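You operate a simulated robot arm through the tools that you are given. There is no shell and no other tool. Be economical: measure what you need, move in short steps, check, and stop when the job is done.

Carry out the task below with a simulated two-armed robot. There is one attempt and no reset: what you move stays moved.

## Task
Put the wooden wedge from the packing bench on the green mat. Push the carton four flap that stands open shut. Fetch the foil tray labelled "4" from the lower board and set it on the brown card sheet on the front of the table. Put the 30 steel block from the table top on the black plate there and the 40 steel block on top of the grey stop block there. Put one of the black weights from the front of the table on the grey mat. Fetch the grey cloth and set it on top of the white plastic lids. The order is free. Set down upright: black weight.

It is judged by the outcome, as a careful person would: the job done as asked, and still so three seconds after it is handed in. It fails if anything else is knocked over, pushed out of place, dropped, spilled or broken. A push-on lid holds only when it is set on centred and level and pressed home; a screw cap is set on level and turned clockwise until tight. Flat cloth is picked up by pressing the open fingertips on it (5 to 10 N) and closing them slowly along it; thin cloth reads only 2 to 8 mm in the jaws.

## Robot
Two 7-joint arms with fingered hands on one trunk, on a base that drives. Base frame: it is fixed to the floor where the robot stands at the start and does not move with it; the origin is under the middle of the robot, x ahead of it, y to its left, z up. Lengths are in m, angles in degrees, forces in N, time in s.
The left shoulder is at the start at [0.03, 0.136, 1.205], the right one opposite. With the tool pointing down near the work surface each hand reaches from about 0.2 to 0.72 m from the robot's upright axis, wherever it stands, measured 20 degrees to its own side. Places, roughly: black plate (12x8x1 cm) [4.5, -2.4, 0.6]; black weight (4x4x6 cm) [4.4, -2.2, 0.6]; card sheet [3.75, -2, 0.5]; carton four flap [0.7, 1.6, 0.9]; foil tray [2, 0.75, 0.25]; green mat [1, -1.3, 0.9]; grey cloth (11x7x3 cm) [3.4, -2.3, 0.6]; grey mat [1, -0.4, 0.9]; plastic lids (20x14x5 cm) [3.5, -2.1, 0.6]; steel block [4.25, -2.5, 0.5]; stop block [4.25, -2.25, 0.5]; wooden wedge (7x9x4 cm) [0.6, -0.1, 0.9]. Payload 5 kg a hand.
The tool frame of a hand sits at the grasp point between the pads (the TCP): z along the fingers, y along the line on which they close. The tips reach 0.042 m beyond it. The gripper opens to 0.208 m. The gripper's body begins 0.119 m behind the TCP. The gripper is a hand of 4 fingers: y runs from the thumb to the fingers, the wrist lies at [0, 0, -0.332] in the tool frame, and closing takes about 1.5 s.
Orientation is told as [roll, pitch, yaw] about the base's x, y, z axes, in that order, counted from this pose: with the fingers straight down and closing along the base's y, the tool's x points along the base's -x, its y along +y and its z along -z.

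## Interface
- The arms move only by the tool send_rows. It takes "left_motion", "right_motion" or both (then of equal length, played together; a hand with none holds still); each is a list of rows, each a list of 7 numbers: the turn, a rotation vector about the tool's x, y, z in degrees, then the shift along the tool's x, y, z in m, then the finger opening in m, from 0 to 0.208. In form: [[rx, ry, rz, tx, ty, tz, claw], ...]. A call has 1 to 8 rows; each row is the pose to reach, as a shift and turn from the pose commanded when the call began, along the tool's axes at that moment. Rows are played at 5 a second. More than 0.05 m and 8.6 degrees between two rows, or a gripper value outside its range, and nothing of the call is played. A pose out of reach is approached as far as the arm can. The call stops where the force on the tool passes 40 N (or 10 N more than at its start, if that is more) or the arm is blocked; 0.2 s more then pass. The fingers move at their own pace (about 0.072 m/s each) and stop on an object; they squeeze with about 32 N. The grip force told is the motor's: it shows also when the fingers shut on nothing. Time passes only in rows, and 0.2 s behind the last, so rows that repeat a pose let the fingers close. It gives the time, the measured TCP pose, the force on the tool (base axes), the opening and the grip force at its end, in the units of the frame above (readings bear some noise), with the torque about the TCP (base axes, N m) and any sound that the robot's microphone picked up, and new pictures: "pictures" is both (left out), scene, wrist or none (wrist: the cameras of the hands that moved).
- Cameras (640 x 400 px; columns grow to the right, rows downward): "scene" is now at [0.0327, -0.0356, 1.9216]; the picture's right is [-0.52, -0.85, 0.00], its down [-0.70, 0.43, -0.57] and it looks along [0.48, -0.30, -0.82] (base axes); focal length 270 px, centre (320, 200). "left" rides on the left gripper at [-0.101, 0, -0.145] in its tool frame; the picture's right is [0.00, -1.00, 0.00], its down [0.82, 0.00, -0.57] and it looks along [0.57, 0.00, 0.82] (tool axes); focal length 261 px, centre (320, 200). "right" rides on the right gripper at [0.101, 0, -0.145] in its tool frame; the picture's right is [0.00, 1.00, 0.00], its down [-0.82, 0.00, -0.57] and it looks along [-0.57, 0.00, 0.82] (tool axes); focal length 261 px, centre (320, 200). There is no depth. A picture from a camera that has moved, and an enlarged one, comes with that camera's place and axes in the base frame and with its lens.
- move_column(by): slides the trunk up (or, below 0, down) by that many m; the arms and the scene camera ride with it, the base frame stays. It gives what a move gives, with no picture.
- drive_base(legs): drives the robot by 1 to 6 legs, each [ahead, left, turn to the left] in m, m and degrees, along the robot's own axes; the way and the turn of a leg run together, so that a leg with both is an arc; at most 1.5 m and 180 degrees a leg. The arms and the cameras ride along, it lands a little off, and it stops where it bumps. It gives what a move gives, and a new picture of the scene camera.
- grasp_type(shape, hand): the hand has 4 fingers and takes this shape, open, in about a second: jaw (thumb against the fingers, like two jaws); tri (thumb and two fingers); tip (a fingertip pinch); poke (one finger out to press); point (the index stretched); flat (the hand flat); cup (the hand cupped); fist (a fist). The gripper value then closes the fingers along that shape, each until it touches; the sizes above hold for jaw. It gives what a move gives, with no picture.
- head_to(pan, tilt): turns the head with the scene camera to pan (to the left, within 143 degrees either way) and tilt (down, from -29 to 69), counted from straight ahead of the robot. It gives what a move gives, and a new picture of the scene camera.
- enlarge(camera, box): a new picture of the part [left, top, right, bottom] of that camera's present view, enlarged. The clock stands still meanwhile.
- finish_job(): hands the job in; it is judged then, once.

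Go step by step. Nothing tells you exact positions but the pictures and the camera data: compare them with the known pose of the tool, close in by small moves and look again before you grip or let go. The budget is 196 turns and 260 pictures, counting those below and the enlarged ones. Unless the task says otherwise, let go and move clear before handing in.

The tools are called after "Call:" as a command line: name --argument value ..., lists and objects as JSON in quotes. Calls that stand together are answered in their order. send_rows: Moves the arms, as the interface text tells. Its arguments: {"type":"object","properties":{"left_motion":{"type":"array","items":{"type":"array","items":{"type":"number"}}},"right_motion":{"type":"array","items":{"type":"array","items":{"type":"number"}}},"pictures":{"type":"string","enum":["both","scene","wrist","none"]}},"required":[]} The other tools are called the same way: move_column (by) slides the trunk up or down; grasp_type (shape, hand) gives the hand a shape; drive_base (legs) drives the base; head_to (pan, tilt) turns the head that bears the scene camera; enlarge (camera, box) takes an enlarged picture of a part of a camera's view; finish_job () hands the job in.

At the start:

```text
t: 0.0
left_ee_pos: [0.6513, 0.0364, 1.0899]
left_orientation: [0.0, 0.0, 0.0]
left_force: [-0.6, 0.4, 0.0]
left_wrist_torque: [0.01, 0.0, 0.0]
left_opening: 0.2078
left_grip_force: 0.0
left_shape: jaw
right_ee_pos: [0.4231, -0.4978, 1.1527]
right_orientation: [0.0, 0.0, -0.1]
right_force: [-0.4, 0.6, 0.2]
right_wrist_torque: [0.01, 0.03, 0.0]
right_opening: 0.2075
right_grip_force: 0.2
right_shape: jaw
trunk travel left (down, up): [-0.225, 0.265]
robot x, y, heading: [-0.0014, -0.0008, -0.0]
head pan, tilt: [-31.6, 55.5]
```

scene: 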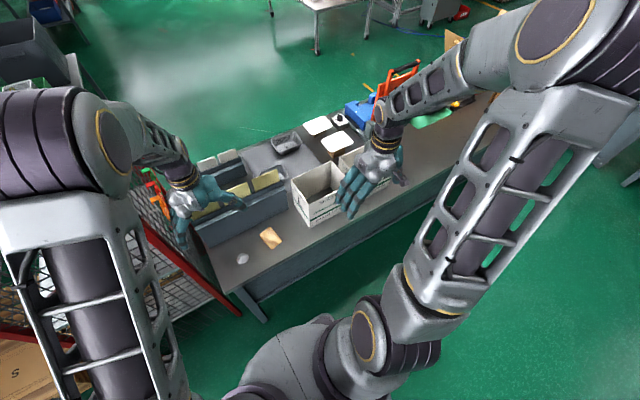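
right: 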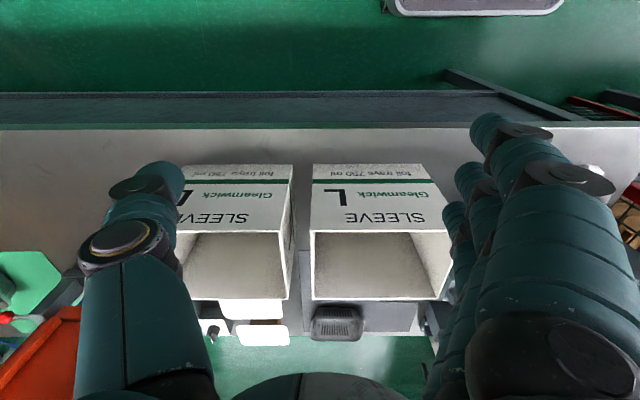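
left: 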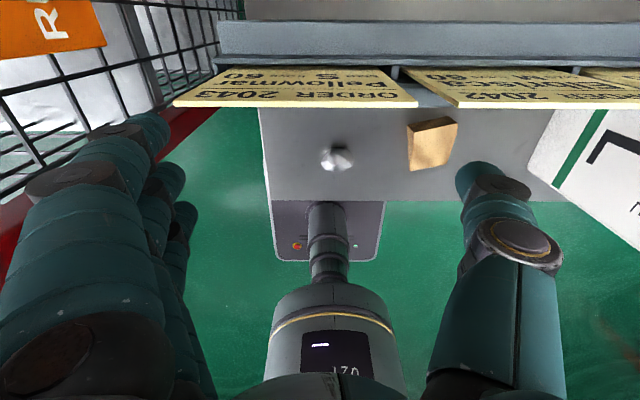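

I see the packing bench ahead with the wedge near [0.6, -0.12]. I'll look closer at the wedge and bench before moving.

Call:
enlarge --camera "left" --box '[300, 80, 540, 230]'

Call:
enlarge --camera "scene" --box '[180, 80, 500, 290]'

```text
2.67 times, centred on (420, 155) of left
camera zoom: at [0.7512, 0.0371, 1.2342], right [0.0, -1.0, 0.0], down [-0.82, 0.0, 0.57], along [-0.57, 0.0, -0.82], focal length 695 px, centre (53, 320)
```

zoom: 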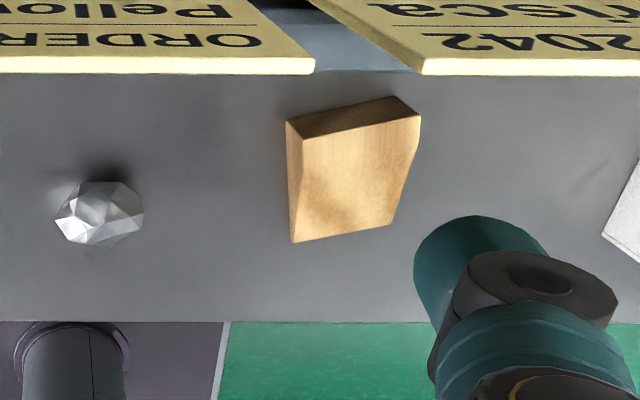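

```text
1.90 times, centred on (340, 185) of scene
camera zoom: at [0.0327, -0.0356, 1.9216], right [-0.52, -0.85, 0.0], down [-0.7, 0.43, -0.57], along [0.48, -0.3, -0.82], focal length 515 px, centre (282, 229)
```

zoom: 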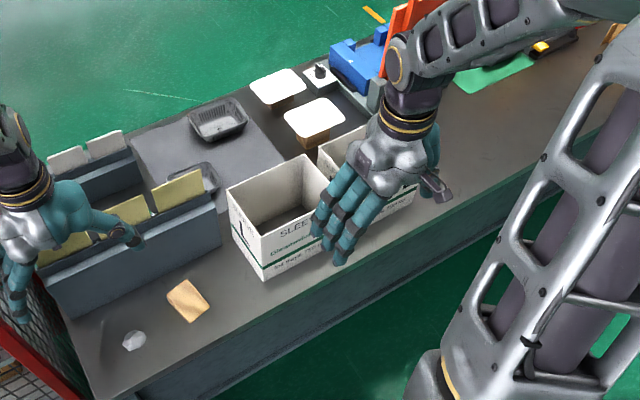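

The wedge is near [0.59, -0.13], with its thick end facing away and turned about +11°. I'll bring the left hand over it.

Call:
send_rows --left_motion '[[0, 0, -4, 0.015, -0.045, 0, 0.14], [0, 0, -8, 0.03, -0.09, 0.0, 0.14], [0, 0, -11, 0.045, -0.13, 0.03, 0.14], [0, 0, -11, 0.05, -0.163, 0.06, 0.14]]'

```text
refused: row 3 steps farther than a row can; nothing moved
```

Call:
send_rows --left_motion '[[0, 0, -4, 0.015, -0.04, 0, 0.14], [0, 0, -8, 0.03, -0.08, 0.0, 0.14], [0, 0, -11, 0.045, -0.12, 0.02, 0.14], [0, 0, -11, 0.05, -0.15, 0.05, 0.14], [0, 0, -11, 0.05, -0.163, 0.07, 0.14], [0, 0, -11, 0.05, -0.163, 0.07, 0.14]]'

```text
t: 1.4
left_ee_pos: [0.6019, -0.126, 1.0206]
left_orientation: [-0.1, 0.0, 11.0]
left_force: [0.1, 0.9, 0.3]
left_wrist_torque: [0.0, -0.01, -0.06]
left_opening: 0.1405
left_grip_force: 0.0
left_shape: jaw
right_ee_pos: [0.4223, -0.4955, 1.1525]
right_orientation: [-0.1, 0.1, -0.1]
right_force: [-0.1, 0.5, 0.6]
right_wrist_torque: [-0.03, -0.01, 0.03]
right_opening: 0.2079
right_grip_force: 0.1
right_shape: jaw
trunk travel left (down, up): [-0.225, 0.265]
robot x, y, heading: [0.0025, -0.0007, -0.1]
head pan, tilt: [-31.6, 55.5]
camera scene: at [0.0323, -0.0356, 1.9217], right [-0.52, -0.85, 0.0], down [-0.7, 0.43, -0.57], along [0.48, -0.3, -0.82], focal length 270 px, centre (320, 200)
camera left: at [0.6988, -0.1062, 1.1652], right [0.2, -0.98, 0.0], down [-0.8, -0.16, 0.57], along [-0.56, -0.11, -0.82], focal length 261 px, centre (320, 200)
```

scene: 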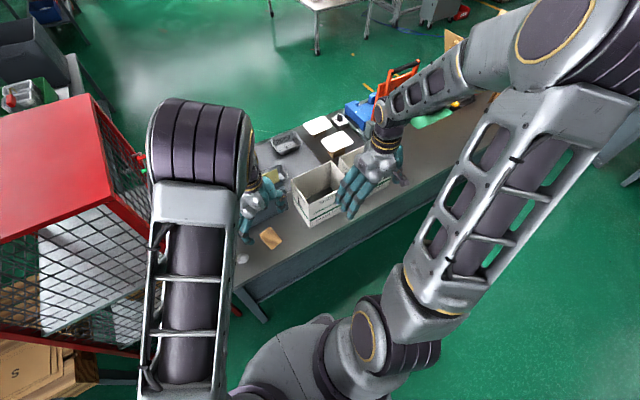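
left: 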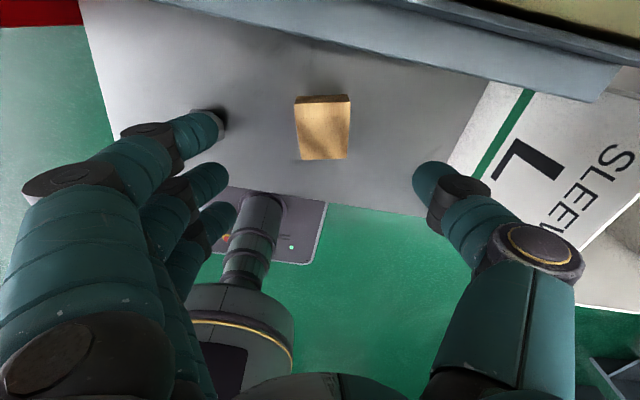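

The wedge is centred and aligned under the hand. I'll descend in steps.

Call:
send_rows --left_motion '[[0, 0, 0, 0, 0, 0.04, 0.115], [0, 0, 0, 0, 0, 0.08, 0.115], [0, 0, 0, 0, 0, 0.105, 0.115], [0, 0, 0, 0, 0, 0.105, 0.115]]' --pictures "wrist"

```text
t: 2.4
left_ee_pos: [0.6012, -0.127, 0.9162]
left_orientation: [0.0, 0.0, 11.0]
left_force: [0.4, 0.0, 0.9]
left_wrist_torque: [0.0, -0.01, -0.01]
left_opening: 0.116
left_grip_force: 0.1
left_shape: jaw
right_ee_pos: [0.423, -0.497, 1.1527]
right_orientation: [0.1, 0.0, 0.0]
right_force: [-0.2, 1.3, 0.4]
right_wrist_torque: [-0.05, -0.04, -0.01]
right_opening: 0.2077
right_grip_force: 0.1
right_shape: jaw
trunk travel left (down, up): [-0.225, 0.265]
robot x, y, heading: [-0.0006, -0.0006, -0.0]
head pan, tilt: [-31.6, 55.5]
camera left: at [0.6988, -0.1063, 1.0591], right [0.2, -0.98, 0.0], down [-0.8, -0.16, 0.57], along [-0.56, -0.11, -0.82], focal length 261 px, centre (320, 200)
```

left: 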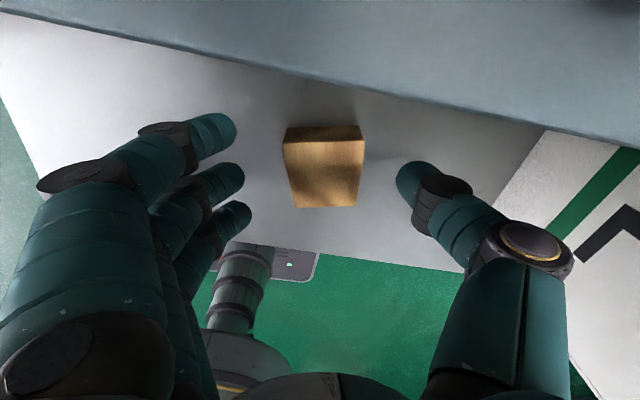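

Still clear above the bench; descending gently further.

Call:
send_rows --left_motion '[[0, 0, 0, 0, 0, 0.008, 0.115], [0, 0, 0, 0, 0, 0.016, 0.115], [0, 0, 0, 0, 0, 0.016, 0.115]]' --pictures "wrist"

```text
t: 3.2
left_ee_pos: [0.6, -0.1265, 0.8996]
left_orientation: [0.0, 0.0, 11.0]
left_force: [-0.4, 0.0, 0.5]
left_wrist_torque: [0.02, -0.02, 0.02]
left_opening: 0.1159
left_grip_force: 0.1
left_shape: jaw
right_ee_pos: [0.423, -0.4958, 1.1531]
right_orientation: [0.0, -0.1, 0.0]
right_force: [-0.2, 0.5, -0.8]
right_wrist_torque: [0.01, 0.0, -0.03]
right_opening: 0.2078
right_grip_force: 0.1
right_shape: jaw
trunk travel left (down, up): [-0.225, 0.265]
robot x, y, heading: [-0.0029, 0.0004, 0.1]
head pan, tilt: [-31.6, 55.5]
camera left: at [0.699, -0.1069, 1.0437], right [0.2, -0.98, 0.0], down [-0.8, -0.16, 0.57], along [-0.56, -0.11, -0.82], focal length 261 px, centre (320, 200)
```

left: 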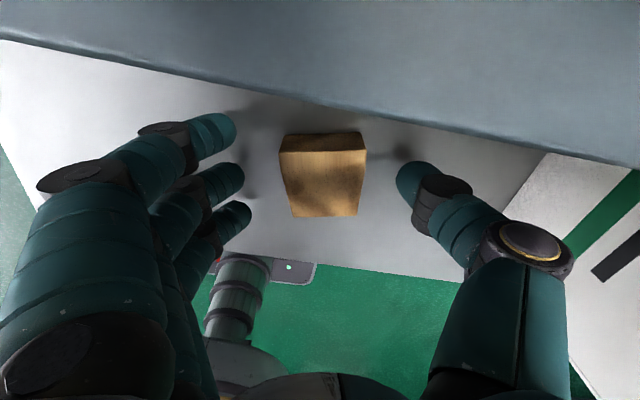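

Call:
send_rows --left_motion '[[0, 0, 0, 0, 0, 0.006, 0.115], [0, 0, 0, 0, 0, 0.012, 0.115], [0, 0, 0, 0, 0, 0.012, 0.115]]' --pictures "wrist"

```text
t: 3.8
left_ee_pos: [0.6024, -0.1276, 0.8944]
left_orientation: [-0.2, -0.5, 11.1]
left_force: [-18.2, 5.6, 25.6]
left_wrist_torque: [-0.15, -4.69, 1.15]
left_opening: 0.1157
left_grip_force: 0.1
left_shape: jaw
right_ee_pos: [0.4187, -0.4968, 1.1531]
right_orientation: [0.0, -0.1, 0.0]
right_force: [0.2, -0.6, 0.3]
right_wrist_torque: [-0.01, -0.03, 0.02]
right_opening: 0.2075
right_grip_force: 0.0
right_shape: jaw
trunk travel left (down, up): [-0.225, 0.265]
robot x, y, heading: [0.0028, -0.0061, 0.0]
head pan, tilt: [-31.6, 55.5]
stopped in row 3 (left hand): the force on the tool passed its limit at 46 N (the readings are from after the stop); the commanded pose is now the measured one
camera left: at [0.6989, -0.1068, 1.0388], right [0.2, -0.98, 0.0], down [-0.81, -0.16, 0.56], along [-0.55, -0.12, -0.83], focal length 261 px, centre (320, 200)
```

left: 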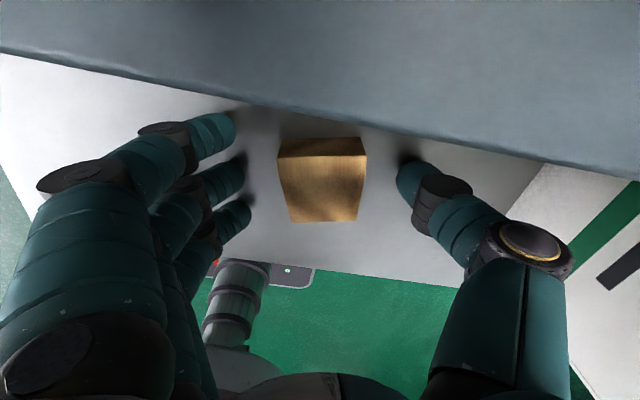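

The contact torque suggests the hand may have brushed the rack ahead, not just the bench. I'll lift a few mm and look.

Call:
send_rows --left_motion '[[0, 0, 0, 0.002, 0, -0.003, 0.115], [0, 0, 0, 0.006, 0, -0.004, 0.115]]' --pictures "none"

Call:
enlarge --camera "scene" --box '[200, 140, 360, 270]'

```text
t: 4.4
left_ee_pos: [0.5982, -0.1291, 0.8954]
left_orientation: [-0.2, -0.4, 11.0]
left_force: [0.2, -0.3, 0.1]
left_wrist_torque: [0.06, -0.02, -0.02]
left_opening: 0.1156
left_grip_force: 0.0
left_shape: jaw
right_ee_pos: [0.4225, -0.4961, 1.1518]
right_orientation: [0.0, 0.0, 0.0]
right_force: [-0.1, -0.4, 0.1]
right_wrist_torque: [0.04, -0.06, 0.01]
right_opening: 0.2077
right_grip_force: 0.1
right_shape: jaw
trunk travel left (down, up): [-0.225, 0.265]
robot x, y, heading: [-0.0005, -0.0031, 0.1]
head pan, tilt: [-31.6, 55.5]
```

```text
3.08 times, centred on (280, 205) of scene
camera zoom: at [0.0324, -0.036, 1.9215], right [-0.52, -0.85, 0.0], down [-0.7, 0.43, -0.57], along [0.48, -0.3, -0.82], focal length 832 px, centre (443, 185)
```

zoom: 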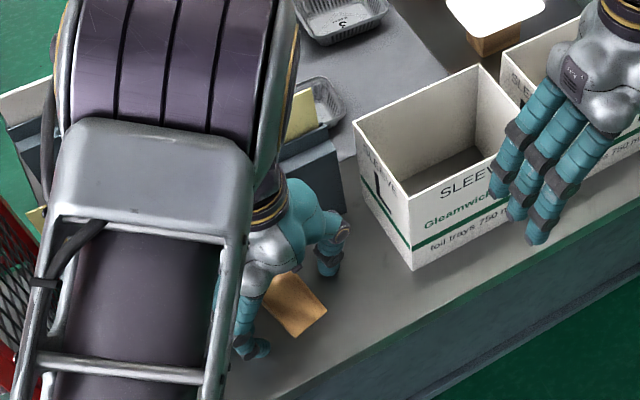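

Free of contact now. I'll close on the wedge.

Call:
send_rows --left_motion '[[0, 0, 0, 0, 0, 0, 0.08], [0, 0, 0, 0, 0, 0, 0.05], [0, 0, 0, 0, 0, 0, 0.05], [0, 0, 0, 0, 0, 0, 0.05], [0, 0, 0, 0, 0, 0, 0.05]]' --pictures "wrist"

```text
t: 5.6
left_ee_pos: [0.5981, -0.129, 0.8945]
left_orientation: [-0.2, -0.4, 10.9]
left_force: [-0.4, -0.5, 0.0]
left_wrist_torque: [0.03, 0.06, -0.01]
left_opening: 0.0529
left_grip_force: 31.6
left_shape: jaw
right_ee_pos: [0.421, -0.4968, 1.1519]
right_orientation: [0.0, 0.0, -0.1]
right_force: [-0.1, -0.4, 0.6]
right_wrist_torque: [0.01, -0.01, -0.01]
right_opening: 0.208
right_grip_force: 0.1
right_shape: jaw
trunk travel left (down, up): [-0.225, 0.265]
robot x, y, heading: [-0.004, -0.0034, -0.2]
head pan, tilt: [-31.6, 55.5]
camera left: at [0.6956, -0.1085, 1.0399], right [0.2, -0.98, 0.0], down [-0.81, -0.16, 0.57], along [-0.56, -0.11, -0.82], focal length 261 px, centre (320, 200)
```

left: 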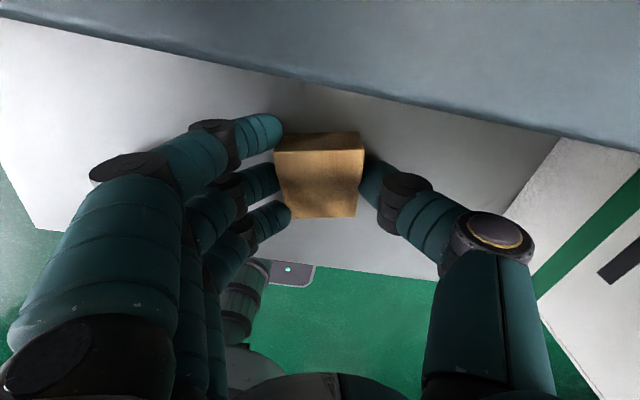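

Gripped (5.3 cm). Lifting straight up with a firm close.

Call:
send_rows --left_motion '[[0, 0, 0, 0, 0, -0.02, 0.03], [0, 0, 0, 0.01, 0, -0.06, 0.03], [0, 0, 0, 0.03, 0, -0.11, 0.03], [0, 0, 0, 0.05, 0, -0.15, 0.03], [0, 0, 0, 0.07, 0, -0.19, 0.03], [0, 0, 0, 0.09, 0, -0.22, 0.03]]'

```text
refused: row 3 steps farther than a row can; nothing moved
```

Call:
send_rows --left_motion '[[0, 0, 0, 0, 0, -0.02, 0.03], [0, 0, 0, 0.01, 0, -0.06, 0.03], [0, 0, 0, 0.03, 0, -0.1, 0.03], [0, 0, 0, 0.05, 0, -0.14, 0.03], [0, 0, 0, 0.07, 0, -0.18, 0.03], [0, 0, 0, 0.09, 0, -0.22, 0.03]]'

```text
t: 7.0
left_ee_pos: [0.5054, -0.1449, 1.1176]
left_orientation: [-0.2, -0.5, 10.9]
left_force: [-1.1, 1.6, -0.4]
left_wrist_torque: [-0.05, -0.14, 0.0]
left_opening: 0.0525
left_grip_force: 32.1
left_shape: jaw
right_ee_pos: [0.4204, -0.4966, 1.1529]
right_orientation: [0.0, -0.1, 0.0]
right_force: [0.1, 0.2, 0.9]
right_wrist_torque: [-0.04, -0.12, 0.01]
right_opening: 0.2077
right_grip_force: 0.0
right_shape: jaw
trunk travel left (down, up): [-0.225, 0.265]
robot x, y, heading: [0.0013, -0.0003, -0.2]
head pan, tilt: [-31.6, 55.5]
camera scene: at [0.0302, -0.035, 1.9218], right [-0.52, -0.85, 0.0], down [-0.7, 0.43, -0.57], along [0.48, -0.3, -0.82], focal length 270 px, centre (320, 200)
camera left: at [0.603, -0.1241, 1.2608], right [0.2, -0.98, 0.0], down [-0.81, -0.16, 0.57], along [-0.55, -0.11, -0.82], focal length 261 px, centre (320, 200)
```

scene: 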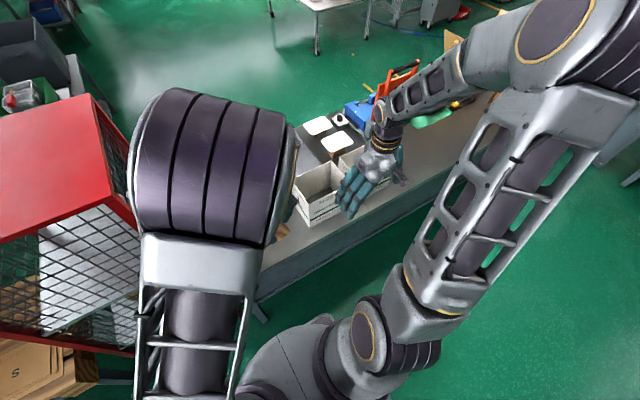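
left: 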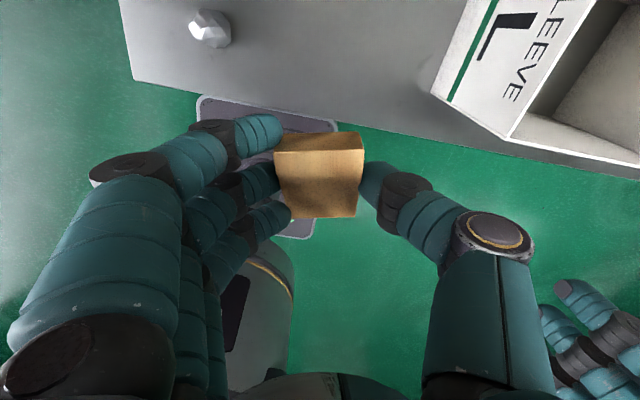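

Wedge is held. Driving right along the bench toward the green mat.

Call:
drive_base --legs '[[-0.1, 0, 0], [0, -1.2, 0]]'

Call:
head_to --pan 0 --tilt 45

```text
t: 13.8
left_ee_pos: [0.4074, -1.3392, 1.1161]
left_orientation: [-0.2, -0.4, 11.0]
left_force: [0.2, 0.6, 0.5]
left_wrist_torque: [0.04, 0.01, -0.01]
left_opening: 0.0529
left_grip_force: 32.3
left_shape: jaw
right_ee_pos: [0.3206, -1.6917, 1.1509]
right_orientation: [0.0, -0.2, 0.1]
right_force: [-1.5, 0.5, -0.7]
right_wrist_torque: [-0.01, 0.05, -0.03]
right_opening: 0.2078
right_grip_force: 0.0
right_shape: jaw
trunk travel left (down, up): [-0.225, 0.265]
robot x, y, heading: [-0.1012, -1.1942, 0.1]
head pan, tilt: [-31.6, 55.5]
camera scene: at [-0.0681, -1.2299, 1.9216], right [-0.52, -0.85, 0.0], down [-0.7, 0.43, -0.57], along [0.48, -0.3, -0.82], focal length 270 px, centre (320, 200)
```

scene: 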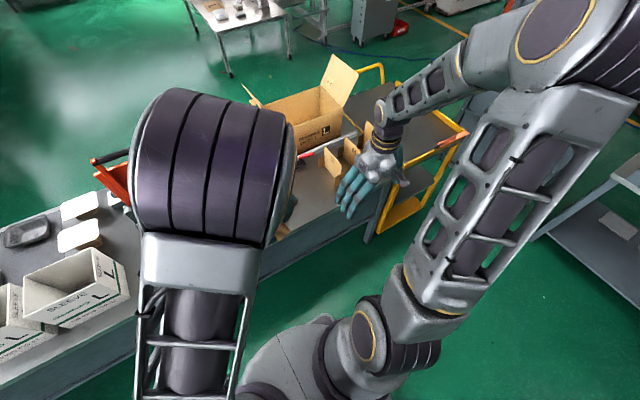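

```text
t: 14.8
left_ee_pos: [0.4058, -1.3392, 1.1154]
left_orientation: [-0.2, -0.3, 11.0]
left_force: [0.2, 0.4, -0.3]
left_wrist_torque: [0.0, 0.02, 0.03]
left_opening: 0.0526
left_grip_force: 31.9
left_shape: jaw
right_ee_pos: [0.3205, -1.6905, 1.1527]
right_orientation: [0.0, 0.1, 0.0]
right_force: [0.4, 0.8, -0.2]
right_wrist_torque: [0.01, 0.02, 0.05]
right_opening: 0.208
right_grip_force: 0.1
right_shape: jaw
trunk travel left (down, up): [-0.225, 0.265]
robot x, y, heading: [-0.101, -1.1946, -0.1]
head pan, tilt: [0.0, 45.0]
camera scene: at [-0.0477, -1.1921, 1.9357], right [0.0, -1.0, 0.0], down [-0.71, 0.0, -0.71], along [0.71, 0.0, -0.71], focal length 270 px, centre (320, 200)
```

scene: 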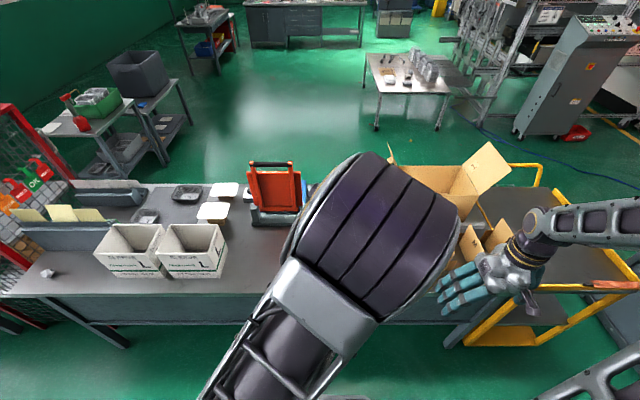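

The left arm hides the mat, so I'll swing the left hand left a bit to see it.

Call:
send_rows --left_motion '[[0, 0, 5, 0, 0.05, -0.01, 0.03], [0, 0, 11, 0, 0.1, -0.01, 0.03], [0, 0, 11, 0, 0.15, -0.01, 0.03], [0, 0, 11, 0, 0.2, -0.01, 0.03], [0, 0, 11, 0, 0.25, -0.01, 0.03]]' --pictures "scene"

```text
refused: row 1 steps farther than a row can; nothing moved
```

Call:
send_rows --left_motion '[[0, 0, 5, 0, 0.045, -0.01, 0.03], [0, 0, 11, 0, 0.09, -0.01, 0.03], [0, 0, 11, 0, 0.135, -0.01, 0.03], [0, 0, 11, 0, 0.18, -0.01, 0.03], [0, 0, 11, 0, 0.225, -0.01, 0.03]]' --pictures "scene"

```text
t: 16.0
left_ee_pos: [0.3628, -1.1173, 1.1258]
left_orientation: [-0.2, -0.4, 0.0]
left_force: [-0.4, 1.1, -1.0]
left_wrist_torque: [-0.12, 0.01, 0.02]
left_opening: 0.0529
left_grip_force: 32.2
left_shape: jaw
right_ee_pos: [0.3211, -1.6889, 1.1537]
right_orientation: [-0.1, 0.0, 0.0]
right_force: [-0.6, 0.4, 0.2]
right_wrist_torque: [-0.12, -0.03, 0.01]
right_opening: 0.2076
right_grip_force: 0.1
right_shape: jaw
trunk travel left (down, up): [-0.225, 0.265]
robot x, y, heading: [-0.1035, -1.1948, 0.1]
head pan, tilt: [0.0, 45.0]
camera scene: at [-0.0481, -1.1897, 1.9358], right [0.0, -1.0, 0.0], down [-0.71, 0.0, -0.71], along [0.71, 0.0, -0.71], focal length 270 px, centre (320, 200)
```

scene: 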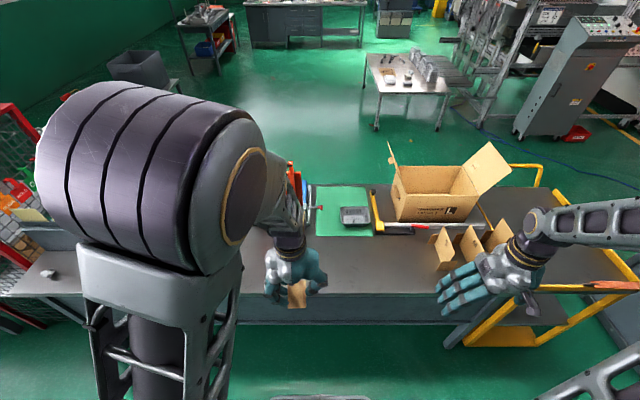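

Call:
enlarge --camera "scene" --box '[260, 130, 540, 330]'

```text
2.00 times, centred on (400, 230) of scene
camera zoom: at [-0.0481, -1.1897, 1.9358], right [0.0, -1.0, 0.0], down [-0.71, 0.0, -0.71], along [0.71, 0.0, -0.71], focal length 540 px, centre (160, 140)
```

zoom: 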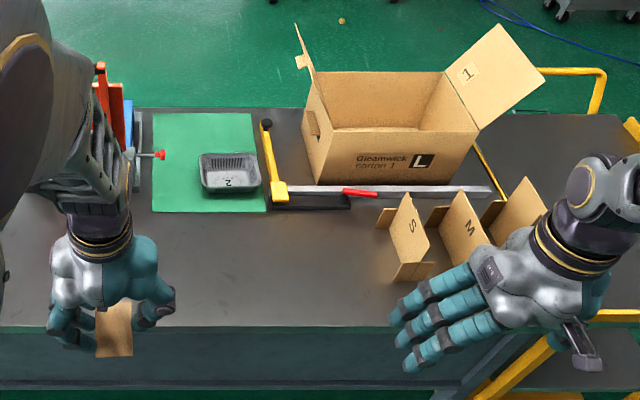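

The mat spans about x .78–1.15, y -1.17…-1.46, with a tray and a red lever on or near it, so the free spot is around [0.835, -1.23]. I'll raise the right hand clear and drive in.

Call:
send_rows --right_motion '[[0, 0, 0, 0.02, 0, -0.04, 0.2], [0, 0, 0, 0.04, 0, -0.08, 0.2], [0, 0, 0, 0.06, 0, -0.12, 0.2], [0, 0, 0, 0.08, 0, -0.16, 0.2]]' --pictures "none"

Call:
drive_base --legs '[[0, -0.2, 0], [0.25, 0, 0]]'

```text
t: 17.0
left_ee_pos: [0.3623, -1.117, 1.1247]
left_orientation: [-0.2, -0.5, -0.1]
left_force: [-1.3, 0.3, 0.4]
left_wrist_torque: [-0.02, -0.1, 0.03]
left_opening: 0.0526
left_grip_force: 31.8
left_shape: jaw
right_ee_pos: [0.2395, -1.6885, 1.3142]
right_orientation: [-0.1, 0.0, 0.1]
right_force: [-1.9, 0.0, 0.2]
right_wrist_torque: [-0.07, -0.12, -0.05]
right_opening: 0.2004
right_grip_force: 0.1
right_shape: jaw
trunk travel left (down, up): [-0.225, 0.265]
robot x, y, heading: [-0.1001, -1.1913, -0.1]
head pan, tilt: [0.0, 45.0]
```

```text
t: 20.0
left_ee_pos: [0.6182, -1.3171, 1.124]
left_orientation: [-0.1, -0.3, -0.1]
left_force: [1.3, 0.0, -0.8]
left_wrist_torque: [0.02, 0.09, -0.04]
left_opening: 0.0528
left_grip_force: 32.6
left_shape: jaw
right_ee_pos: [0.4946, -1.8891, 1.3128]
right_orientation: [0.0, 0.1, -0.1]
right_force: [0.5, -0.7, 0.1]
right_wrist_torque: [-0.04, 0.12, 0.0]
right_opening: 0.2004
right_grip_force: 0.1
right_shape: jaw
trunk travel left (down, up): [-0.225, 0.265]
robot x, y, heading: [0.1503, -1.3944, -0.1]
head pan, tilt: [0.0, 45.0]
camera scene: at [0.2058, -1.391, 1.9357], right [0.0, -1.0, 0.0], down [-0.71, 0.0, -0.71], along [0.71, 0.0, -0.71], focal length 270 px, centre (320, 200)
```

scene: 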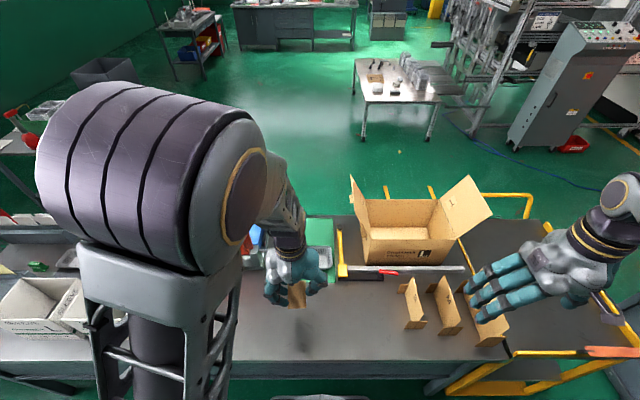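

Call:
send_rows --left_motion '[[0, 0, 0, -0.044, 0.017, 0.01, 0.03], [0, 0, 0, -0.088, 0.034, 0.02, 0.03], [0, 0, 0, -0.132, 0.051, 0.03, 0.03], [0, 0, 0, -0.176, 0.068, 0.04, 0.03], [0, 0, 0, -0.215, 0.082, 0.06, 0.03], [0, 0, 0, -0.215, 0.082, 0.06, 0.03]]'

```text
t: 21.4
left_ee_pos: [0.8293, -1.2374, 1.0678]
left_orientation: [0.0, -0.4, 0.0]
left_force: [0.0, 0.2, -0.7]
left_wrist_torque: [0.02, -0.1, 0.0]
left_opening: 0.0526
left_grip_force: 32.2
left_shape: jaw
right_ee_pos: [0.4913, -1.8912, 1.314]
right_orientation: [0.1, 0.0, -0.1]
right_force: [-0.6, 0.2, 0.4]
right_wrist_torque: [0.06, -0.13, 0.01]
right_opening: 0.2003
right_grip_force: 0.0
right_shape: jaw
trunk travel left (down, up): [-0.225, 0.265]
robot x, y, heading: [0.1528, -1.3938, 0.1]
head pan, tilt: [0.0, 45.0]
camera scene: at [0.2022, -1.3915, 1.9359], right [0.0, -1.0, 0.0], down [-0.71, 0.0, -0.71], along [0.71, 0.0, -0.71], focal length 270 px, centre (320, 200)
camera left: at [0.9295, -1.2353, 1.212], right [0.0, -1.0, 0.0], down [-0.82, 0.0, 0.57], along [-0.57, 0.0, -0.82], focal length 261 px, centre (320, 200)
```

scene: 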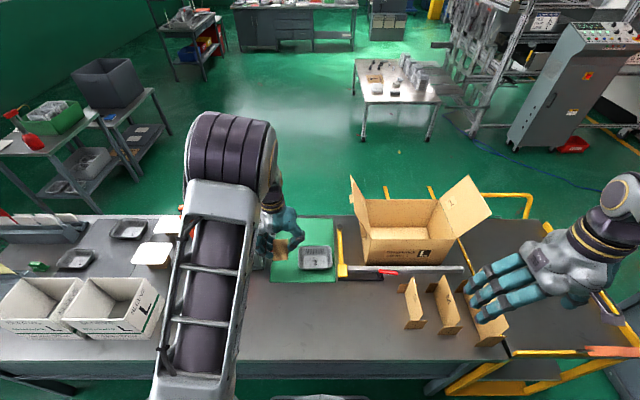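
left: 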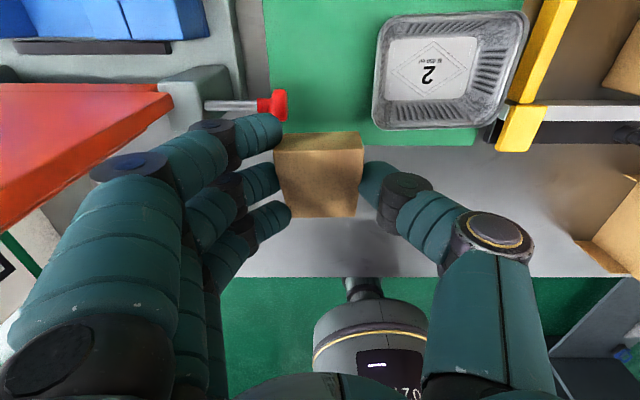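

The red lever knob sits about [0.87, -1.20, 0.965], too close to the finger side. I'll turn the hand +90° so only the thumb is on the far side, and place the wedge crosswise on the front strip of the mat.

Call:
send_rows --left_motion '[[0, 0, -8.4, 0, -0.005, -0.01, 0.03], [0, 0, -16.8, 0, -0.01, -0.02, 0.03], [0, 0, -25.2, 0.0, -0.015, -0.03, 0.03], [0, 0, -33.6, 0.0, -0.02, -0.03, 0.03], [0, 0, -42, 0.005, -0.02, -0.03, 0.03], [0, 0, -50.4, 0.01, -0.02, -0.03, 0.03], [0, 0, -58.8, 0.01, -0.02, -0.03, 0.03], [0, 0, -67.2, 0.01, -0.02, -0.03, 0.03]]' --pictures "none"

Call:
send_rows --left_motion '[[0, 0, -8, 0, 0, 0, 0.03], [0, 0, -16, 0, 0, 0, 0.03], [0, 0, -22.8, 0, 0, 0, 0.03], [0, 0, -22.8, 0, 0, 0, 0.03]]'

```text
t: 23.2
left_ee_pos: [0.8204, -1.2562, 1.0969]
left_orientation: [-0.4, -0.1, 67.2]
left_force: [0.5, -0.2, 0.3]
left_wrist_torque: [0.05, -0.03, 0.0]
left_opening: 0.0526
left_grip_force: 32.0
left_shape: jaw
right_ee_pos: [0.4938, -1.89, 1.3123]
right_orientation: [0.0, 0.0, -0.2]
right_force: [0.8, 0.4, 0.2]
right_wrist_torque: [0.06, 0.0, 0.01]
right_opening: 0.1999
right_grip_force: 0.1
right_shape: jaw
trunk travel left (down, up): [-0.225, 0.265]
robot x, y, heading: [0.1543, -1.392, -0.2]
head pan, tilt: [0.0, 45.0]
```

```text
t: 24.2
left_ee_pos: [0.821, -1.2562, 1.0964]
left_orientation: [-0.5, 0.1, 89.9]
left_force: [0.4, 1.1, -0.9]
left_wrist_torque: [0.01, 0.0, -0.02]
left_opening: 0.0527
left_grip_force: 31.9
left_shape: jaw
right_ee_pos: [0.4932, -1.8885, 1.3118]
right_orientation: [0.1, 0.1, -0.1]
right_force: [0.6, -0.4, 0.5]
right_wrist_torque: [0.0, -0.03, -0.01]
right_opening: 0.2004
right_grip_force: 0.1
right_shape: jaw
trunk travel left (down, up): [-0.225, 0.265]
robot x, y, heading: [0.148, -1.3937, -0.1]
head pan, tilt: [0.0, 45.0]
camera scene: at [0.2043, -1.391, 1.9357], right [0.0, -1.0, 0.0], down [-0.71, 0.0, -0.71], along [0.71, 0.0, -0.71], focal length 270 px, centre (320, 200)
camera left: at [0.8197, -1.1545, 1.2401], right [1.0, 0.01, 0.01], down [0.0, -0.82, 0.57], along [0.01, -0.57, -0.82], focal length 261 px, centre (320, 200)
```

scene: 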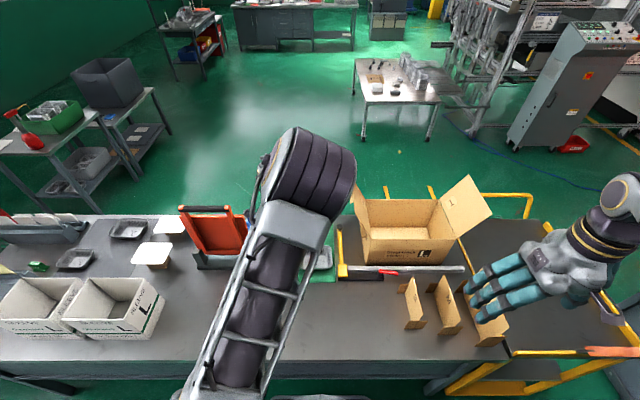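
left: 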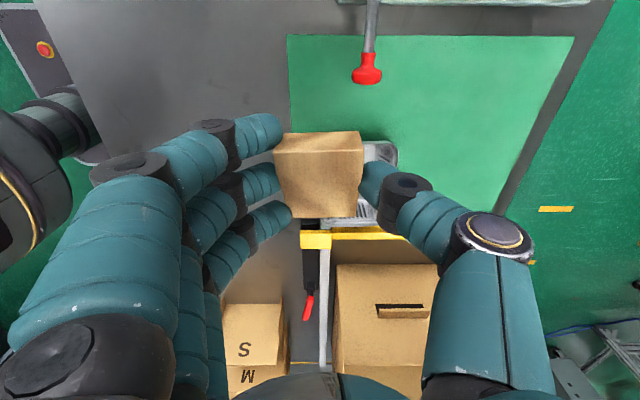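

Moving to TCP [0.818, -1.240] and lowering partway.

Call:
send_rows --left_motion '[[0, 0, 0, -0.016, 0.003, 0.03, 0.03], [0, 0, 0, -0.016, 0.003, 0.07, 0.03], [0, 0, 0, -0.016, 0.003, 0.11, 0.03], [0, 0, 0, -0.016, 0.003, 0.15, 0.03], [0, 0, 0, -0.016, 0.003, 0.175, 0.03], [0, 0, 0, -0.016, 0.003, 0.175, 0.03]]' --pictures "wrist"

```text
t: 25.6
left_ee_pos: [0.82, -1.2398, 0.9212]
left_orientation: [-0.4, 0.1, 89.9]
left_force: [0.1, -0.2, -1.5]
left_wrist_torque: [-0.01, 0.0, 0.0]
left_opening: 0.0526
left_grip_force: 32.0
left_shape: jaw
right_ee_pos: [0.4931, -1.8902, 1.314]
right_orientation: [0.0, 0.0, -0.1]
right_force: [0.6, -0.3, -0.4]
right_wrist_torque: [0.0, -0.03, -0.02]
right_opening: 0.2005
right_grip_force: 0.0
right_shape: jaw
trunk travel left (down, up): [-0.225, 0.265]
robot x, y, heading: [0.1497, -1.39, -0.3]
head pan, tilt: [0.0, 45.0]
camera left: at [0.8179, -1.1387, 1.064], right [1.0, 0.0, 0.01], down [0.0, -0.82, 0.57], along [0.01, -0.57, -0.82], focal length 261 px, centre (320, 200)
```

left: 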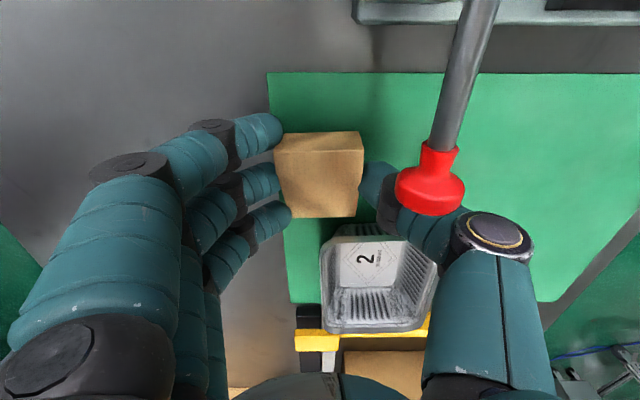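

Clear of the knob and tray. Lowering the last 2 cm until contact.

Call:
send_rows --left_motion '[[0, 0, 0, 0, 0, 0.007, 0.03], [0, 0, 0, 0, 0, 0.014, 0.03], [0, 0, 0, 0, 0, 0.02, 0.03], [0, 0, 0, 0, 0, 0.024, 0.03]]' --pictures "wrist"

```text
t: 26.6
left_ee_pos: [0.8198, -1.2403, 0.8968]
left_orientation: [-0.4, 0.0, 90.0]
left_force: [-0.3, 0.7, 3.6]
left_wrist_torque: [-0.05, 0.12, -0.02]
left_opening: 0.0527
left_grip_force: 31.6
left_shape: jaw
right_ee_pos: [0.4922, -1.8908, 1.3124]
right_orientation: [0.0, 0.1, -0.1]
right_force: [-0.2, -0.7, 0.5]
right_wrist_torque: [-0.01, -0.04, 0.02]
right_opening: 0.2001
right_grip_force: 0.1
right_shape: jaw
trunk travel left (down, up): [-0.225, 0.265]
robot x, y, heading: [0.15, -1.3906, -0.2]
head pan, tilt: [0.0, 45.0]
camera left: at [0.8179, -1.1395, 1.0409], right [1.0, 0.0, 0.01], down [0.0, -0.82, 0.57], along [0.01, -0.57, -0.82], focal length 261 px, centre (320, 200)
```

left: 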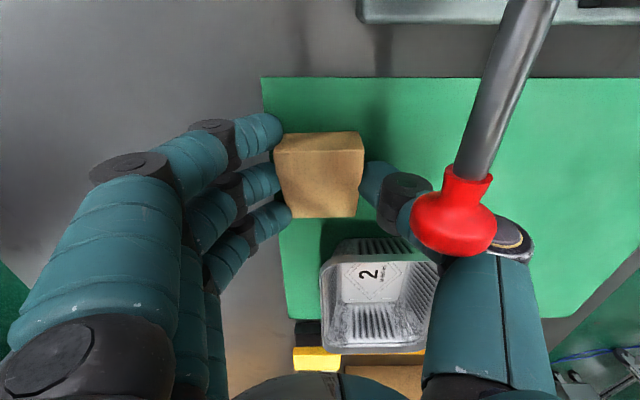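

Contact made. Opening slightly and rising straight up.

Call:
send_rows --left_motion '[[0, 0, 0, 0, 0, 0, 0.07], [0, 0, 0, 0, 0, 0, 0.085], [0, 0, 0, 0, 0, 0, 0.085], [0, 0, 0, 0, 0, -0.02, 0.085], [0, 0, 0, 0, 0, -0.06, 0.085], [0, 0, 0, 0, 0, -0.1, 0.085], [0, 0, 0, 0, 0, -0.14, 0.085], [0, 0, 0, 0, 0, -0.18, 0.085]]' --pictures "wrist"

```text
t: 28.4
left_ee_pos: [0.8189, -1.2403, 1.0758]
left_orientation: [-0.4, 0.1, 89.9]
left_force: [0.0, 1.5, -0.1]
left_wrist_torque: [0.02, -0.12, -0.03]
left_opening: 0.0844
left_grip_force: 0.0
left_shape: jaw
right_ee_pos: [0.4917, -1.8912, 1.3127]
right_orientation: [0.0, -0.1, -0.1]
right_force: [-0.3, -0.5, -0.1]
right_wrist_torque: [-0.01, -0.1, 0.0]
right_opening: 0.2002
right_grip_force: 0.1
right_shape: jaw
trunk travel left (down, up): [-0.225, 0.265]
robot x, y, heading: [0.15, -1.3971, -0.2]
head pan, tilt: [0.0, 45.0]
camera left: at [0.817, -1.1389, 1.2205], right [1.0, 0.0, 0.01], down [0.0, -0.82, 0.57], along [0.01, -0.57, -0.82], focal length 261 px, centre (320, 200)
```

left: 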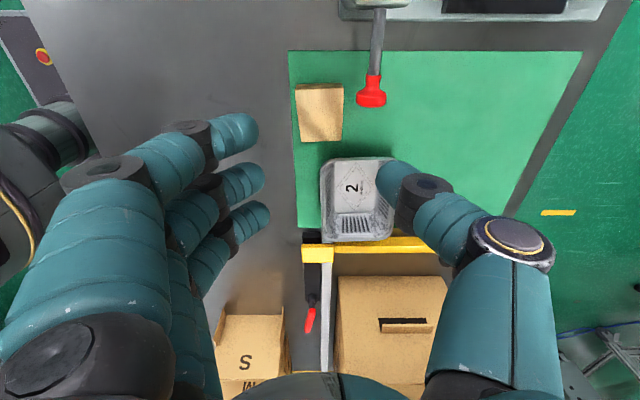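

The wedge sits fully on the mat. Retracting the left hand and backing off, then looking round to the left for carton four.

Call:
send_rows --left_motion '[[0, 0, 8, 0, 0.03, -0.03, 0.15], [0, 0, 16, 0, 0.06, -0.06, 0.15], [0, 0, 24, 0, 0.1, -0.08, 0.15], [0, 0, 32, 0, 0.14, -0.1, 0.15], [0, 0, 40, 0, 0.18, -0.12, 0.15], [0, 0, 48, 0, 0.22, -0.14, 0.15], [0, 0, 56, 0, 0.26, -0.15, 0.15], [0, 0, 64, 0, 0.3, -0.15, 0.15]]' --pictures "none"

Call:
send_rows --left_motion '[[0, 0, 8, -0.02, 0.02, 0, 0.15], [0, 0, 16, -0.04, 0.04, 0, 0.15], [0, 0, 25, -0.06, 0.06, 0, 0.15]]' --pictures "none"

Call:
drive_base --legs '[[-0.3, 0, 0]]'

Call:
head_to --pan 70 --tilt 25

```text
t: 30.2
left_ee_pos: [0.5156, -1.2395, 1.2261]
left_orientation: [-0.3, -0.4, 25.7]
left_force: [-0.8, -0.2, 0.0]
left_wrist_torque: [0.02, -0.16, 0.0]
left_opening: 0.1497
left_grip_force: 0.1
left_shape: jaw
right_ee_pos: [0.4908, -1.8913, 1.3135]
right_orientation: [0.0, -0.1, -0.1]
right_force: [-1.0, 0.0, 0.5]
right_wrist_torque: [0.06, -0.14, -0.02]
right_opening: 0.2006
right_grip_force: 0.0
right_shape: jaw
trunk travel left (down, up): [-0.225, 0.265]
robot x, y, heading: [0.1486, -1.3907, 0.0]
head pan, tilt: [0.0, 45.0]
```

```text
refused: row 3 steps farther than a row can; nothing moved
```

```text
t: 32.3
left_ee_pos: [0.2194, -1.2391, 1.2255]
left_orientation: [-0.2, -0.3, 26.0]
left_force: [0.0, -0.3, 0.7]
left_wrist_torque: [0.02, -0.12, -0.01]
left_opening: 0.1496
left_grip_force: 0.0
left_shape: jaw
right_ee_pos: [0.1952, -1.8891, 1.3125]
right_orientation: [0.1, -0.1, -0.1]
right_force: [-0.1, -0.4, 0.2]
right_wrist_torque: [0.01, -0.11, 0.0]
right_opening: 0.2004
right_grip_force: 0.0
right_shape: jaw
trunk travel left (down, up): [-0.225, 0.265]
robot x, y, heading: [-0.1468, -1.3897, 0.0]
head pan, tilt: [0.0, 45.0]
camera scene: at [-0.0958, -1.3908, 1.9358], right [0.0, -1.0, 0.0], down [-0.71, 0.0, -0.71], along [0.71, 0.0, -0.71], focal length 270 px, centre (320, 200)
```

scene: 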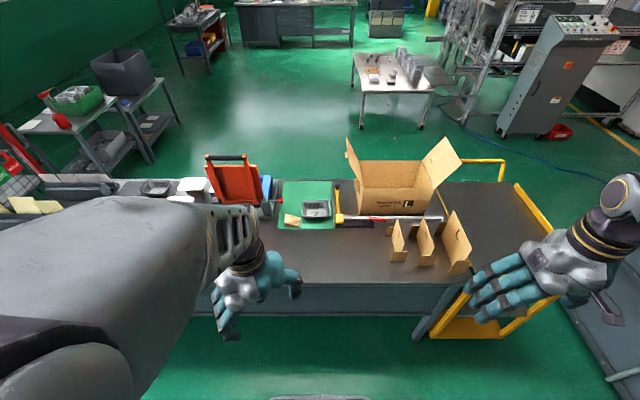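

```text
t: 33.7
left_ee_pos: [0.2197, -1.2385, 1.2243]
left_orientation: [-0.4, -0.3, 26.1]
left_force: [-0.4, 0.2, -0.2]
left_wrist_torque: [0.01, 0.02, -0.02]
left_opening: 0.1496
left_grip_force: 0.1
left_shape: jaw
right_ee_pos: [0.1946, -1.8882, 1.3115]
right_orientation: [0.0, 0.0, 0.1]
right_force: [0.4, 0.1, 0.7]
right_wrist_torque: [0.04, 0.01, 0.03]
right_opening: 0.2002
right_grip_force: 0.1
right_shape: jaw
trunk travel left (down, up): [-0.225, 0.265]
robot x, y, heading: [-0.1463, -1.3945, 0.0]
head pan, tilt: [70.0, 25.0]
camera scene: at [-0.144, -1.3042, 1.9663], right [0.94, -0.34, 0.0], down [-0.14, -0.4, -0.91], along [0.31, 0.85, -0.42], focal length 270 px, centre (320, 200)
```

scene: 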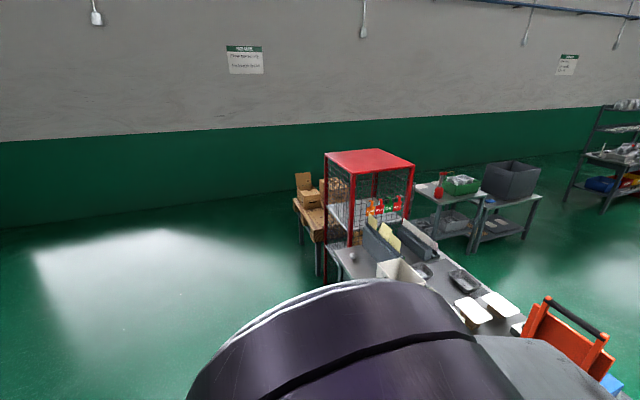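

The cartons stand behind the red cage, near [0.7, 1.6]. Driving left along clear floor to face them.

Call:
drive_base --legs '[[0, 1.45, 0], [0, 1.4, 0]]'

Call:
head_to --pan 0 --tilt 40

```text
t: 47.5
left_ee_pos: [0.1871, 1.6262, 1.2249]
left_orientation: [-0.3, -0.2, 26.9]
left_force: [0.2, 0.2, 0.7]
left_wrist_torque: [-0.03, -0.04, 0.02]
left_opening: 0.1497
left_grip_force: 0.0
left_shape: jaw
right_ee_pos: [0.1749, 0.9759, 1.313]
right_orientation: [0.1, 0.0, 0.9]
right_force: [0.4, -0.5, -0.1]
right_wrist_torque: [-0.05, 0.04, 0.03]
right_opening: 0.2002
right_grip_force: 0.0
right_shape: jaw
trunk travel left (down, up): [-0.225, 0.265]
robot x, y, heading: [-0.1776, 1.4659, 0.9]
head pan, tilt: [70.0, 25.0]
camera scene: at [-0.1749, 1.5549, 1.9663], right [0.95, -0.33, 0.0], down [-0.14, -0.4, -0.91], along [0.3, 0.86, -0.42], focal length 270 px, centre (320, 200)
```

scene: 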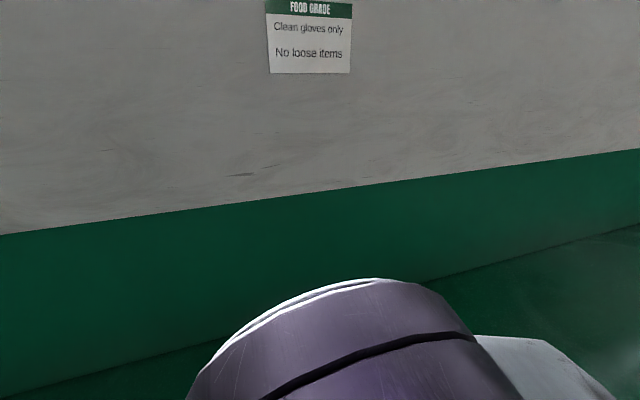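

```text
t: 48.9
left_ee_pos: [0.1869, 1.6264, 1.2246]
left_orientation: [-0.3, -0.3, 26.9]
left_force: [-0.3, 0.7, -0.5]
left_wrist_torque: [0.02, 0.0, -0.01]
left_opening: 0.1496
left_grip_force: 0.1
left_shape: jaw
right_ee_pos: [0.1748, 0.976, 1.3123]
right_orientation: [0.0, -0.1, 0.9]
right_force: [0.6, 0.2, 0.1]
right_wrist_torque: [0.0, -0.01, -0.02]
right_opening: 0.2003
right_grip_force: 0.0
right_shape: jaw
trunk travel left (down, up): [-0.225, 0.265]
robot x, y, heading: [-0.1738, 1.4655, 1.0]
head pan, tilt: [0.0, 40.0]
camera scene: at [-0.1199, 1.4689, 1.943], right [0.02, -1.0, 0.0], down [-0.64, -0.01, -0.77], along [0.77, 0.01, -0.64], focal length 270 px, centre (320, 200)
```

scene: 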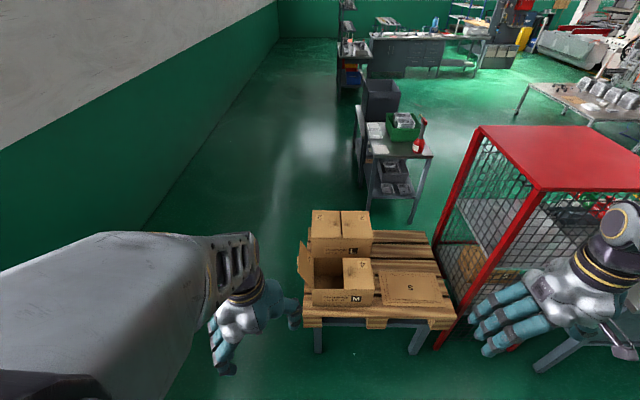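

Call:
enlarge --camera "scene" --box '[270, 190, 470, 340]'

```text
2.67 times, centred on (370, 265) of scene
camera zoom: at [-0.1199, 1.4689, 1.943], right [0.02, -1.0, 0.0], down [-0.64, -0.01, -0.77], along [0.77, 0.01, -0.64], focal length 721 px, centre (187, 27)
```

zoom: 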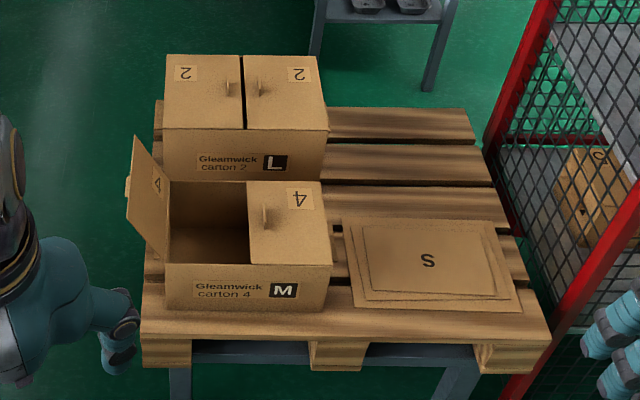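

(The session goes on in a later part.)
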